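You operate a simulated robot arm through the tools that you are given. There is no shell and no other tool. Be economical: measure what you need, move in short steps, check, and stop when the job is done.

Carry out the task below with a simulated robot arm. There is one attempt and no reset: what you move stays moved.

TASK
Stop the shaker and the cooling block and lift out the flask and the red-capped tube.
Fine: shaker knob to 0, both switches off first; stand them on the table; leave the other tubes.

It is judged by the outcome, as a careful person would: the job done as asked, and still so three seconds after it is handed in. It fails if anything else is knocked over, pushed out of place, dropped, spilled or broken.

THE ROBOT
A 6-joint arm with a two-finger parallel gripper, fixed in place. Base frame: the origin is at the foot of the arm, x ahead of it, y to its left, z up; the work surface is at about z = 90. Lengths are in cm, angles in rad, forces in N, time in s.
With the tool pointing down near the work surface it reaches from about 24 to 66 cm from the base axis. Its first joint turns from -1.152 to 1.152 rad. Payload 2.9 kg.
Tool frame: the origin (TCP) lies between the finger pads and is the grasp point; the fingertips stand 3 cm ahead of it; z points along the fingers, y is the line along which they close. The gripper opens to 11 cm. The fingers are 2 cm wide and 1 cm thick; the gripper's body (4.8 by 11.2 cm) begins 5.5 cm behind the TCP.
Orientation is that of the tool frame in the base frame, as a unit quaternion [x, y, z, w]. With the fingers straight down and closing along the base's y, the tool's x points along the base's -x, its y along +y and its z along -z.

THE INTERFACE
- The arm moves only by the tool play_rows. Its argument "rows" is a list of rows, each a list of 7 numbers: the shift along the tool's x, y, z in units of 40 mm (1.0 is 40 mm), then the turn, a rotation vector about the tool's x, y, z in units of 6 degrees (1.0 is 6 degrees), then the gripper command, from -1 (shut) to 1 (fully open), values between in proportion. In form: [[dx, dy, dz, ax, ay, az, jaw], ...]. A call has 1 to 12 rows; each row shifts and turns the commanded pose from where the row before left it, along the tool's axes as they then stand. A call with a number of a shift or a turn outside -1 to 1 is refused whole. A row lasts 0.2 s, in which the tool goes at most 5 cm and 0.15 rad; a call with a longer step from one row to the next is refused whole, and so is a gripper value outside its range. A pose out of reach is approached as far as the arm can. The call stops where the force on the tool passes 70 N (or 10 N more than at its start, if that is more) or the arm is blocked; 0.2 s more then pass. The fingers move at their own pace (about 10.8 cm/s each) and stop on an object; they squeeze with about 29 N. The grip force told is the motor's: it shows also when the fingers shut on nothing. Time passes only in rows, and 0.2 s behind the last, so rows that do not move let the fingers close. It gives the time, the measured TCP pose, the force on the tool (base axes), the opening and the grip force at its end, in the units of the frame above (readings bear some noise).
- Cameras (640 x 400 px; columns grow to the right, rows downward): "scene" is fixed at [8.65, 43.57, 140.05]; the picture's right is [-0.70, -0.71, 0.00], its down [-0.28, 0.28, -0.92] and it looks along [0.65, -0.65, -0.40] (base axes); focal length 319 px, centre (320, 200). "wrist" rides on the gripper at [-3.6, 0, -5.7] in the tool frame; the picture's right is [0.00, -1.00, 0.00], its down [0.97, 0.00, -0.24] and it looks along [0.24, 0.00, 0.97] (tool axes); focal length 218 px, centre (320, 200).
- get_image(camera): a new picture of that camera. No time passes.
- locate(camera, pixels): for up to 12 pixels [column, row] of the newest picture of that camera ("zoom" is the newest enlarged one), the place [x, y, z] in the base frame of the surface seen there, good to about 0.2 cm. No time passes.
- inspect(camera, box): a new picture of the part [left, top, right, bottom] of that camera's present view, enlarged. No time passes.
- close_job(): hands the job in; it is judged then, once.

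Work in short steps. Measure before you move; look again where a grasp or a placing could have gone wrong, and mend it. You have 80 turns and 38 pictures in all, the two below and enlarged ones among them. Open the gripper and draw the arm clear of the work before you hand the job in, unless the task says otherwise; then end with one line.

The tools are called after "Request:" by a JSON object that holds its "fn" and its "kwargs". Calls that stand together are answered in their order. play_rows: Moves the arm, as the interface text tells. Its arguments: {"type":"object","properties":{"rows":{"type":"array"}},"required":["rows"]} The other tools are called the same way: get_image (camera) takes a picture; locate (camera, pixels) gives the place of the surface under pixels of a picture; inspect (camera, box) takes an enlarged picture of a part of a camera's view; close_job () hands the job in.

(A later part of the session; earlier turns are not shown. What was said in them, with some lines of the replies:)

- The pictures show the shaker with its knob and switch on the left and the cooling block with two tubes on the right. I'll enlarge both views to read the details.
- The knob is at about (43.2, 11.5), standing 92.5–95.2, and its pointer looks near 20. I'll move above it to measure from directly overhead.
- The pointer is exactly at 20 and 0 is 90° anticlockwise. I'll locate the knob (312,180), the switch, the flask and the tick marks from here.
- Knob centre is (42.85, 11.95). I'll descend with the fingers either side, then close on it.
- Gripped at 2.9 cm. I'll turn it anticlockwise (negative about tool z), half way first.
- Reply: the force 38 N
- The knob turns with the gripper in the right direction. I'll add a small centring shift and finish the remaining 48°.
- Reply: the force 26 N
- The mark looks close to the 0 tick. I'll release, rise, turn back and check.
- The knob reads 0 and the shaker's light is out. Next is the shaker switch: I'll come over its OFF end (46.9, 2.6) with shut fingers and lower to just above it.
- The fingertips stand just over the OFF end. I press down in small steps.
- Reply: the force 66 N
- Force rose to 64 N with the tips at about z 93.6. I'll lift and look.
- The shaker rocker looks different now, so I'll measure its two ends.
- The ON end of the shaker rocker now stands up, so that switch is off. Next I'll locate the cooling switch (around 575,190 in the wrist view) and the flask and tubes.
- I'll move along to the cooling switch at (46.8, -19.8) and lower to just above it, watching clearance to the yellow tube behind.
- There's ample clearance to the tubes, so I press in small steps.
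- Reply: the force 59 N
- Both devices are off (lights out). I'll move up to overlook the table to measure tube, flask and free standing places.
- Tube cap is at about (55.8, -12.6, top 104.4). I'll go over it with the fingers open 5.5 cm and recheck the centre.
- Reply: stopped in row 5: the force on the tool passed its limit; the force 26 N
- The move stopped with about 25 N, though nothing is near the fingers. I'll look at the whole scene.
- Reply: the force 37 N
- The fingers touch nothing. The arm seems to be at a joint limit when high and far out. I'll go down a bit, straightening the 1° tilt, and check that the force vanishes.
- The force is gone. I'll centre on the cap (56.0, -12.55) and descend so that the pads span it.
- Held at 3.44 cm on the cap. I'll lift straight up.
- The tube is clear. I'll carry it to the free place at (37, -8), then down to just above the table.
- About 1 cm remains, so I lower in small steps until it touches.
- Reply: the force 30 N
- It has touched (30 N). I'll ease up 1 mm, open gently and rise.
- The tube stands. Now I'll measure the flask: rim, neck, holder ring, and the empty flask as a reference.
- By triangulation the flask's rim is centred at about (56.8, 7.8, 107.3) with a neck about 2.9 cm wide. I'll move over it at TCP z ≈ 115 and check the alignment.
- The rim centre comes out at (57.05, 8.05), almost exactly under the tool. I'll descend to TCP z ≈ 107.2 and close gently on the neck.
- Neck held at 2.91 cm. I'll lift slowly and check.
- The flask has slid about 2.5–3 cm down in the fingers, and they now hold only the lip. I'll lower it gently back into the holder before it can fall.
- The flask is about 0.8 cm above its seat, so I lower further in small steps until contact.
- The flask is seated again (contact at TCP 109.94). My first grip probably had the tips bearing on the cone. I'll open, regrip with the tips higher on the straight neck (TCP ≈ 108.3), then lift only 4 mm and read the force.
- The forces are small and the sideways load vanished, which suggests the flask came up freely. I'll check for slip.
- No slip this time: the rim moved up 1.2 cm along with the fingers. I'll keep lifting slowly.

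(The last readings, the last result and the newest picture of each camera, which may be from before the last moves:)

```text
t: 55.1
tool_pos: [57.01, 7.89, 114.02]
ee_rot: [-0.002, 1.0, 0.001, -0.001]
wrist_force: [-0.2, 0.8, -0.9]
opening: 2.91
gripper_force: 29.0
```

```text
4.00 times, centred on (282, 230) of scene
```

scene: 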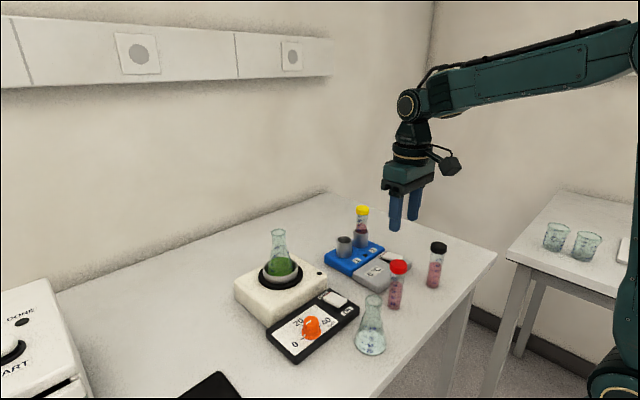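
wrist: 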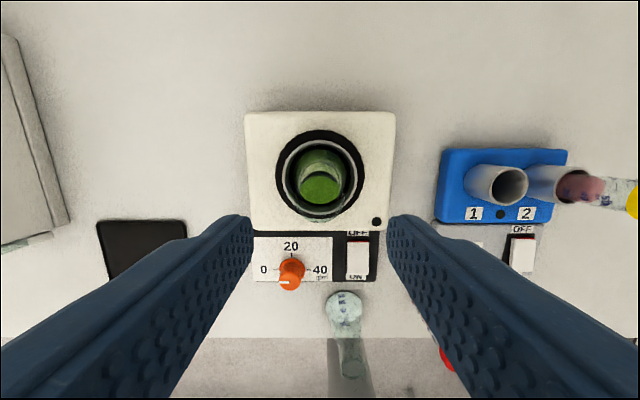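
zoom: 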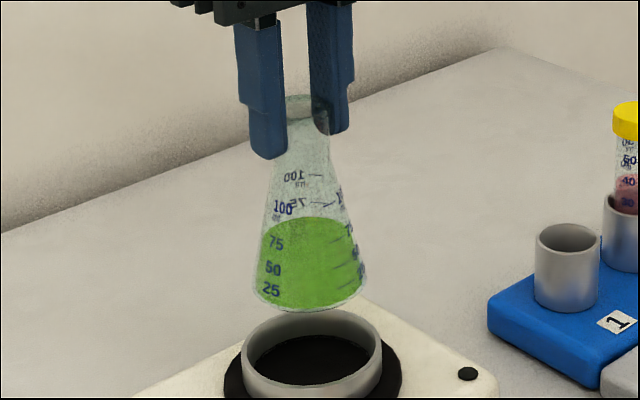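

There's no slip and the flask clears the holder by about 4 cm. I'll carry it gently left to free table at (54.5, 24.5).

Request:
{"fn": "play_rows", "kwargs": {"rows": [[0.015, 0.1, 0, 0, 0, 0, -1], [0.03, 0.2, 0, 0, 0, 0, -1], [0.045, 0.3, 0, 0, 0, 0, -1], [0.06, 0.4, 0, 0, 0, 0, -1], [0.07, 0.45, 0, 0, 0, 0, -1], [0.075, 0.5, 0, 0, 0, 0, -1], [0.075, 0.5, 0, 0, 0, 0, -1], [0.075, 0.5, 0, 0, 0, 0, -1], [0.07, 0.45, 0, 0, 0, 0, -1], [0.06, 0.4, 0, 0, 0, 0, -1], [0.04, 0.25, 0, 0, 0, 0, -1], [0.015, 0.1, 0, 0, 0, 0, -1]]}}

```text
t: 57.7
tool_pos: [54.55, 24.48, 114.12]
ee_rot: [-0.001, 1.0, 0.001, -0.001]
wrist_force: [0.0, -0.3, -1.3]
opening: 2.88
gripper_force: 28.8
```

Request:
{"fn": "play_rows", "kwargs": {"rows": [[0, 0, 0.1, 0, 0, 0, -1], [0, 0, 0.2, 0, 0, 0, -1], [0, 0, 0.25, 0, 0, 0, -1], [0, 0, 0.25, 0, 0, 0, -1], [0, 0, 0.25, 0, 0, 0, -1], [0, 0, 0.25, 0, 0, 0, -1], [0, 0, 0.25, 0, 0, 0, -1], [0, 0, 0.25, 0, 0, 0, -1], [0, 0, 0.25, 0, 0, 0, -1], [0, 0, 0.2, 0, 0, 0, -1], [0, 0, 0.1, 0, 0, 0, -1], [0, 0, 0, 0, 0, 0, -1]]}}

Request:
{"fn": "inspect", "kwargs": {"camera": "scene", "box": [140, 200, 300, 328]}}

```text
t: 60.3
tool_pos: [54.36, 24.59, 104.7]
ee_rot: [-0.001, 1.0, 0.001, 0.0]
wrist_force: [-0.4, 0.0, -0.9]
opening: 2.92
gripper_force: 28.8
```

```text
3.12 times, centred on (220, 264) of scene
```

zoom: 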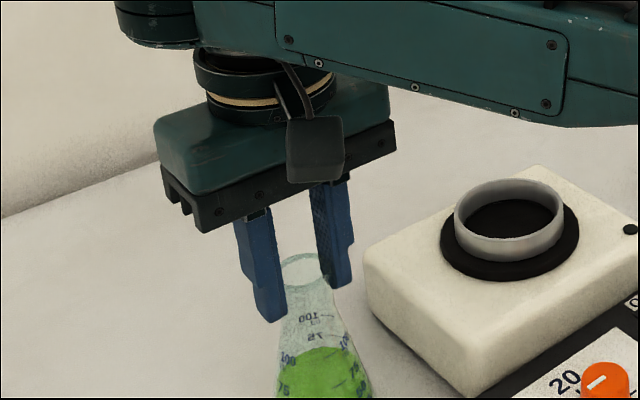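

It's held well and there's open table below. I lower in small steps until contact.

Request:
{"fn": "play_rows", "kwargs": {"rows": [[0, 0, 0.1, 0, 0, 0, -1], [0, 0, 0.1, 0, 0, 0, -1], [0, 0, 0.1, 0, 0, 0, -1], [0, 0, 0.05, 0, 0, 0, -1], [0, 0, 0.05, 0, 0, 0, -1], [0, 0, 0, 0, 0, 0, -1]]}}

Request:
{"fn": "play_rows", "kwargs": {"rows": [[0, 0, 0.04, 0, 0, 0, -1], [0, 0, 0.03, 0, 0, 0, -1]]}}

Request:
{"fn": "play_rows", "kwargs": {"rows": [[0, 0, 0.03, 0, 0, 0, -1], [0, 0, 0.02, 0, 0, 0, -1]]}}

```text
t: 61.7
tool_pos: [54.68, 24.68, 103.24]
ee_rot: [-0.001, 1.0, 0.0, -0.002]
wrist_force: [-0.2, 0.1, -0.7]
opening: 2.89
gripper_force: 28.7
```

```text
t: 62.3
tool_pos: [54.8, 24.67, 102.99]
ee_rot: [-0.001, 1.0, 0.002, -0.002]
wrist_force: [-0.3, 0.0, -1.3]
opening: 2.89
gripper_force: 28.9
out of reach, approached as far as the arm can: row 1
```

```text
t: 62.9
tool_pos: [54.83, 24.69, 102.94]
ee_rot: [-0.001, 1.0, 0.002, -0.003]
wrist_force: [0.5, -0.2, -2.3]
opening: 2.89
gripper_force: 29.1
```

The arm is at its reach limit here with the flask still about 1 cm up. I'll raise it slightly and measure the free area closer in using the last wrist picture.

Request:
{"fn": "locate", "kwargs": {"camera": "wrist", "pixels": [[100, 225], [183, 225], [185, 237], [247, 120], [250, 210], [256, 245], [256, 278], [215, 215], [200, 180], [295, 330], [280, 300], [230, 300]]}}

Request:
{"fn": "play_rows", "kwargs": {"rows": [[0, 0, -0.2, 0, 0, 0, -1], [0, 0, -0.2, 0, 0, 0, -1], [0, 0, 0, 0, 0, 0, -1]]}}

```text
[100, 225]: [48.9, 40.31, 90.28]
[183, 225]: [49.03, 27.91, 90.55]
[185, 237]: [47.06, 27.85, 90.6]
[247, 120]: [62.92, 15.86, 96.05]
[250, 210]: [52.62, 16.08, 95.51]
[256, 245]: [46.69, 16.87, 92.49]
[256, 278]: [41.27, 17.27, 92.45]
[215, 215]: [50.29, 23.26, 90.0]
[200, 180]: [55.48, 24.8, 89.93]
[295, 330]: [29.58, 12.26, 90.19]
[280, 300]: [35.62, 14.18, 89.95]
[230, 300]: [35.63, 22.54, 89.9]
```

```text
t: 63.7
tool_pos: [54.67, 24.65, 104.47]
ee_rot: [-0.001, 1.0, 0.001, -0.001]
wrist_force: [-0.2, 0.7, -0.9]
opening: 2.87
gripper_force: 28.9
```

There's clear table between the shaker (y 17) and the pad (y 27.9). I'll bring the flask in to (50, 22.4).

Request:
{"fn": "play_rows", "kwargs": {"rows": [[0.08, -0.04, 0, 0, 0, 0, -1], [0.17, -0.08, 0, 0, 0, 0, -1], [0.22, -0.11, 0, 0, 0, 0, -1], [0.25, -0.12, 0, 0, 0, 0, -1], [0.22, -0.11, 0, 0, 0, 0, -1], [0.15, -0.07, 0, 0, 0, 0, -1], [0.08, -0.04, 0, 0, 0, 0, -1], [0, 0, 0.15, 0, 0, 0, -1], [0, 0, 0.15, 0, 0, 0, -1], [0, 0, 0.08, 0, 0, 0, -1], [0, 0, 0, 0, 0, 0, -1]]}}

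Request:
{"fn": "play_rows", "kwargs": {"rows": [[0, 0, 0.04, 0, 0, 0, -1], [0, 0, 0.03, 0, 0, 0, -1]]}}

Request:
{"fn": "play_rows", "kwargs": {"rows": [[0, 0, 0.03, 0, 0, 0, -1], [0, 0, 0.02, 0, 0, 0, -1]]}}

```text
t: 66.1
tool_pos: [54.01, 24.09, 105.06]
ee_rot: [-0.001, 1.0, 0.001, -0.003]
wrist_force: [0.9, 0.4, -1.0]
opening: 2.88
gripper_force: 29.0
out of reach, approached as far as the arm can: row 2, 3, 4, 5, 6, 7, 9
```

```text
t: 66.7
tool_pos: [54.14, 24.24, 104.89]
ee_rot: [0.0, 1.0, 0.0, -0.001]
wrist_force: [-0.2, 0.0, -0.4]
opening: 2.87
gripper_force: 29.2
```

```text
t: 67.3
tool_pos: [54.25, 24.07, 104.67]
ee_rot: [-0.001, 1.0, 0.001, -0.002]
wrist_force: [-0.2, 0.7, -1.3]
opening: 2.89
gripper_force: 28.6
out of reach, approached as far as the arm can: row 1
```

The stop looks like a joint limit: wrist roll relative to the turned base. Turning the tool a little anticlockwise, toward the arm's own direction, should free it.

Request:
{"fn": "play_rows", "kwargs": {"rows": [[0, 0, 0, 0, 0, -0.4, -1], [0, 0, 0, 0, 0, -0.7, -1], [0, 0, 0, 0, 0, -0.8, -1], [0, 0, 0, 0, 0, -0.7, -1], [0, 0, 0, 0, 0, -0.4, -1], [0, 0, 0, 0, 0, 0, -1]]}}

```text
t: 68.7
tool_pos: [54.15, 24.16, 104.84]
ee_rot: [-0.159, 0.987, 0.001, -0.001]
wrist_force: [-0.3, 0.2, -0.8]
opening: 2.9
gripper_force: 29.0
```

Rotation worked. The spot below (54.2, 24.2) is clear table, so I lower there.

Request:
{"fn": "play_rows", "kwargs": {"rows": [[0, 0, 0.1, 0, 0, 0, -1], [0, 0, 0.15, 0, 0, 0, -1], [0, 0, 0.15, 0, 0, 0, -1], [0, 0, 0.05, 0, 0, 0, -1], [0, 0, 0, 0, 0, 0, -1]]}}

Request:
{"fn": "play_rows", "kwargs": {"rows": [[0, 0, 0.04, 0, 0, 0, -1], [0, 0, 0.03, 0, 0, 0, -1]]}}

```text
t: 69.9
tool_pos: [54.75, 24.43, 103.34]
ee_rot: [-0.157, 0.988, 0.001, -0.002]
wrist_force: [0.4, 0.4, -1.1]
opening: 2.87
gripper_force: 29.2
out of reach, approached as far as the arm can: row 2, 4
```

```text
t: 70.5
tool_pos: [54.84, 24.5, 103.07]
ee_rot: [-0.158, 0.987, 0.001, -0.001]
wrist_force: [-0.4, 0.0, -1.8]
opening: 2.88
gripper_force: 28.7
```

Lowering keeps sliding the tool outward, so this corner isn't well reachable. I'll raise again and take the flask to a spot in the front-left instead, (35.5, 16), well within the zone where the arm has worked freely.

Request:
{"fn": "play_rows", "kwargs": {"rows": [[0, 0, -0.1, 0, 0, 0, -1], [0, 0, -0.2, 0, 0, 0, -1], [0, 0, -0.25, 0, 0, 0, -1], [0, 0, -0.3, 0, 0, 0, -1], [0, 0, -0.3, 0, 0, 0, -1], [0, 0, -0.3, 0, 0, 0, -1], [0, 0, -0.3, 0, 0, 0, -1], [0, 0, -0.25, 0, 0, 0, -1], [0, 0, -0.2, 0, 0, 0, -1], [0, 0, -0.1, 0, 0, 0, -1], [0, 0, 0, 0, 0, 0, -1]]}}

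```text
t: 72.9
tool_pos: [54.68, 24.29, 112.21]
ee_rot: [-0.158, 0.987, 0.002, 0.0]
wrist_force: [-0.2, 0.1, -1.4]
opening: 2.89
gripper_force: 28.8
```

Request:
{"fn": "play_rows", "kwargs": {"rows": [[0.1, -0.009, 0, 0, 0, 0, -1], [0.25, -0.023, 0, 0, 0, 0, -1], [0.35, -0.032, 0, 0, 0, 0, -1], [0.4, -0.037, 0, 0, 0, 0, -1], [0.3, -0.027, 0, 0, 0, 0, -1], [0.1, -0.009, 0, 0, 0, 0, -1]]}}

```text
t: 74.3
tool_pos: [49.48, 22.18, 112.53]
ee_rot: [-0.158, 0.987, 0.001, -0.003]
wrist_force: [-0.9, -0.1, -1.4]
opening: 2.88
gripper_force: 28.4
out of reach, approached as far as the arm can: row 6
```

Moving inward along this bearing hits the same limit. I'll first swing back to the bearing that worked for the knob, to (46, 13), keeping high.

Request:
{"fn": "play_rows", "kwargs": {"rows": [[0.0, -0.12, 0, 0, 0, 0, -1], [0.1, -0.25, 0, 0, 0, 0, -1], [0.25, -0.35, 0, 0, 0, 0, -1], [0.35, -0.4, 0, 0, 0, 0, -1], [0.35, -0.4, 0, 0, 0, 0, -1], [0.3, -0.25, 0, 0, 0, 0, -1], [0.15, -0.14, 0, 0, 0, 0, -1], [0, 0, 0, 0, 0, 0, -1]]}}

```text
t: 76.1
tool_pos: [49.24, 14.12, 115.78]
ee_rot: [-0.157, 0.988, 0.0, -0.002]
wrist_force: [0.2, 1.0, -1.1]
opening: 2.88
gripper_force: 28.9
out of reach, approached as far as the arm can: row 2, 3, 4, 5, 6, 7
```

The stuck points all lie on one inner sphere around the shoulder, so in its present posture the arm only works farther out. Standing the flask at r ≈ 63, at (57.5, 26) on open table, should be fully reachable. I'll go there high first.

Request:
{"fn": "play_rows", "kwargs": {"rows": [[-0.087, 0.065, 0, 0, 0, 0, -1], [-0.174, 0.13, 0, 0, 0, 0, -1], [-0.29, 0.218, 0, 0, 0, 0, -1], [-0.348, 0.262, 0, 0, 0, 0, -1], [-0.377, 0.283, 0, 0, 0, 0, -1], [-0.377, 0.283, 0, 0, 0, 0, -1], [-0.377, 0.283, 0, 0, 0, 0, -1], [-0.348, 0.262, 0, 0, 0, 0, -1], [-0.26, 0.196, 0, 0, 0, 0, -1], [-0.174, 0.13, 0, 0, 0, 0, -1], [-0.087, 0.065, 0, 0, 0, 0, -1], [0, 0, 0, 0, 0, 0, -1]]}}

```text
t: 78.7
tool_pos: [56.25, 25.48, 115.05]
ee_rot: [-0.157, 0.988, 0.002, -0.001]
wrist_force: [-0.1, -0.6, -2.4]
opening: 2.88
gripper_force: 28.8
out of reach, approached as far as the arm can: row 9, 10
```

That's the outer limit at this height. I'll go down now, where there is more reach.

Request:
{"fn": "play_rows", "kwargs": {"rows": [[0, 0, 0.1, 0, 0, 0, -1], [0, 0, 0.2, 0, 0, 0, -1], [0, 0, 0.25, 0, 0, 0, -1], [0, 0, 0.25, 0, 0, 0, -1], [0, 0, 0.25, 0, 0, 0, -1], [0, 0, 0.25, 0, 0, 0, -1], [0, 0, 0.25, 0, 0, 0, -1], [0, 0, 0.25, 0, 0, 0, -1], [0, 0, 0.25, 0, 0, 0, -1], [0, 0, 0.2, 0, 0, 0, -1], [0, 0, 0.1, 0, 0, 0, -1], [0, 0, 0, 0, 0, 0, -1]]}}

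```text
t: 81.3
tool_pos: [56.52, 25.51, 105.64]
ee_rot: [-0.157, 0.988, 0.002, -0.001]
wrist_force: [-0.9, -0.6, -0.4]
opening: 2.9
gripper_force: 28.8
out of reach, approached as far as the arm can: row 3
```

Request:
{"fn": "play_rows", "kwargs": {"rows": [[0, 0, 0.1, 0, 0, 0, -1], [0, 0, 0.2, 0, 0, 0, -1], [0, 0, 0.2, 0, 0, 0, -1], [0, 0, 0.15, 0, 0, 0, -1], [0, 0, 0.05, 0, 0, 0, -1], [0, 0, 0, 0, 0, 0, -1]]}}

Request:
{"fn": "play_rows", "kwargs": {"rows": [[0, 0, 0.04, 0, 0, 0, -1], [0, 0, 0.03, 0, 0, 0, -1]]}}

Request:
{"fn": "play_rows", "kwargs": {"rows": [[0, 0, 0.03, 0, 0, 0, -1], [0, 0, 0.03, 0, 0, 0, -1]]}}

```text
t: 82.7
tool_pos: [56.51, 25.55, 102.77]
ee_rot: [-0.157, 0.988, 0.001, -0.001]
wrist_force: [-0.3, 0.0, -1.0]
opening: 2.89
gripper_force: 28.9
```

```text
t: 83.3
tool_pos: [56.48, 25.38, 102.62]
ee_rot: [-0.157, 0.988, 0.002, -0.001]
wrist_force: [0.1, 0.2, -1.7]
opening: 2.9
gripper_force: 29.4
```

```text
t: 83.9
tool_pos: [56.36, 25.49, 102.34]
ee_rot: [-0.157, 0.988, 0.001, -0.002]
wrist_force: [0.1, 0.9, -1.2]
opening: 2.88
gripper_force: 28.8
```

Reachable here, and there's no contact yet. I continue in small steps.

Request:
{"fn": "play_rows", "kwargs": {"rows": [[0, 0, 0.03, 0, 0, 0, -1], [0, 0, 0.02, 0, 0, 0, -1]]}}

Request:
{"fn": "play_rows", "kwargs": {"rows": [[0, 0, 0.02, 0, 0, 0, -1], [0, 0, 0.02, 0, 0, 0, -1]]}}

Request:
{"fn": "play_rows", "kwargs": {"rows": [[0, 0, 0.02, 0, 0, 0, -1]]}}

```text
t: 84.5
tool_pos: [56.54, 25.54, 102.2]
ee_rot: [-0.158, 0.987, 0.002, -0.001]
wrist_force: [-0.1, 0.0, -2.4]
opening: 2.87
gripper_force: 29.1
```

```text
t: 85.1
tool_pos: [56.57, 25.57, 102.09]
ee_rot: [-0.157, 0.988, 0.001, -0.001]
wrist_force: [0.8, 0.2, -1.2]
opening: 2.89
gripper_force: 29.0
```

```text
t: 85.5
tool_pos: [56.51, 25.46, 101.89]
ee_rot: [-0.157, 0.988, 0.002, -0.001]
wrist_force: [-0.2, -0.1, -1.3]
opening: 2.88
gripper_force: 28.2
```

Request:
{"fn": "play_rows", "kwargs": {"rows": [[0, 0, 0.02, 0, 0, 0, -1], [0, 0, 0.02, 0, 0, 0, -1]]}}

Request:
{"fn": "play_rows", "kwargs": {"rows": [[0, 0, 0.02, 0, 0, 0, -1], [0, 0, 0.02, 0, 0, 0, -1]]}}

Request:
{"fn": "play_rows", "kwargs": {"rows": [[0, 0, 0.02, 0, 0, 0, -1], [0, 0, 0.02, 0, 0, 0, -1]]}}

```text
t: 86.1
tool_pos: [56.45, 25.51, 101.68]
ee_rot: [-0.158, 0.987, 0.002, -0.001]
wrist_force: [0.0, 0.2, -1.6]
opening: 2.88
gripper_force: 29.1
```

```text
t: 86.7
tool_pos: [56.39, 25.51, 101.57]
ee_rot: [-0.158, 0.988, 0.001, -0.002]
wrist_force: [0.2, -0.3, -1.5]
opening: 2.88
gripper_force: 29.0
```

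```text
t: 87.3
tool_pos: [56.48, 25.48, 101.44]
ee_rot: [-0.157, 0.988, 0.002, 0.0]
wrist_force: [-2.0, -0.7, 3.6]
opening: 2.88
gripper_force: 29.2
```

It touched (3.6 N up). I'll seat it half a millimetre more, check with the last picture after a gentle release, and lift straight up.

Request:
{"fn": "play_rows", "kwargs": {"rows": [[0, 0, 0.01, 0, 0, 0, -1], [0, 0, 0, 0, 0, 0, -1]]}}

Request:
{"fn": "play_rows", "kwargs": {"rows": [[0, 0, 0, 0, 0, 0, -0.4], [0, 0, 0, 0, 0, 0, -0.3], [0, 0, 0, 0, 0, 0, -0.15], [0, 0, 0, 0, 0, 0, 0], [0, 0, 0, 0, 0, 0, 0], [0, 0, -0.2, 0, 0, 0, 0], [0, 0, -0.4, 0, 0, 0, 0], [0, 0, -0.5, 0, 0, 0, 0], [0, 0, -0.5, 0, 0, 0, 0], [0, 0, -0.5, 0, 0, 0, 0], [0, 0, -0.3, 0, 0, 0, 0]]}}

```text
t: 87.9
tool_pos: [56.49, 25.68, 101.49]
ee_rot: [-0.157, 0.988, 0.001, 0.001]
wrist_force: [0.8, 0.8, 11.5]
opening: 2.87
gripper_force: 29.1
```

```text
t: 90.3
tool_pos: [56.42, 25.41, 110.92]
ee_rot: [-0.157, 0.988, 0.001, -0.001]
wrist_force: [0.4, -0.2, 0.3]
opening: 5.5
gripper_force: 0.1
```

Fingers are clear above the rim. I use the last picture to check everything.

Request:
{"fn": "play_rows", "kwargs": {"rows": [[0.2, 0, -0.3, 0, 0, 0, 0], [0.3, 0, -0.2, 0, 0, 0, 0], [0, 0, 0, 0, 0, 0, 0]]}}

Request:
{"fn": "get_image", "kwargs": {"camera": "scene"}}

```text
t: 91.1
tool_pos: [54.63, 24.87, 113.03]
ee_rot: [-0.157, 0.988, 0.002, -0.001]
wrist_force: [0.0, 0.8, 0.2]
opening: 5.48
gripper_force: 0.1
```

```text
0 pictures are left
```

scene: 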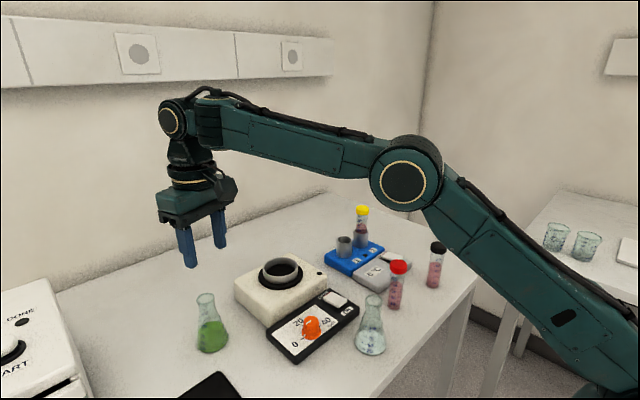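

The flask stands upright on the table, the red-capped tube stands, and the other items are in place. The knob is at 0, both switches are off, and the open gripper is clear above the work, so I hand in.

Request:
{"fn": "close_job", "kwargs": {}}

```text
The job is handed in.
```

The job is handed in: the shaker knob is at 0, both switches are off, and the flask and red-capped tube stand upright on the table with nothing else moved. On the first lift the flask slipped in the grip, so I set it back in its holder and gripped it again.
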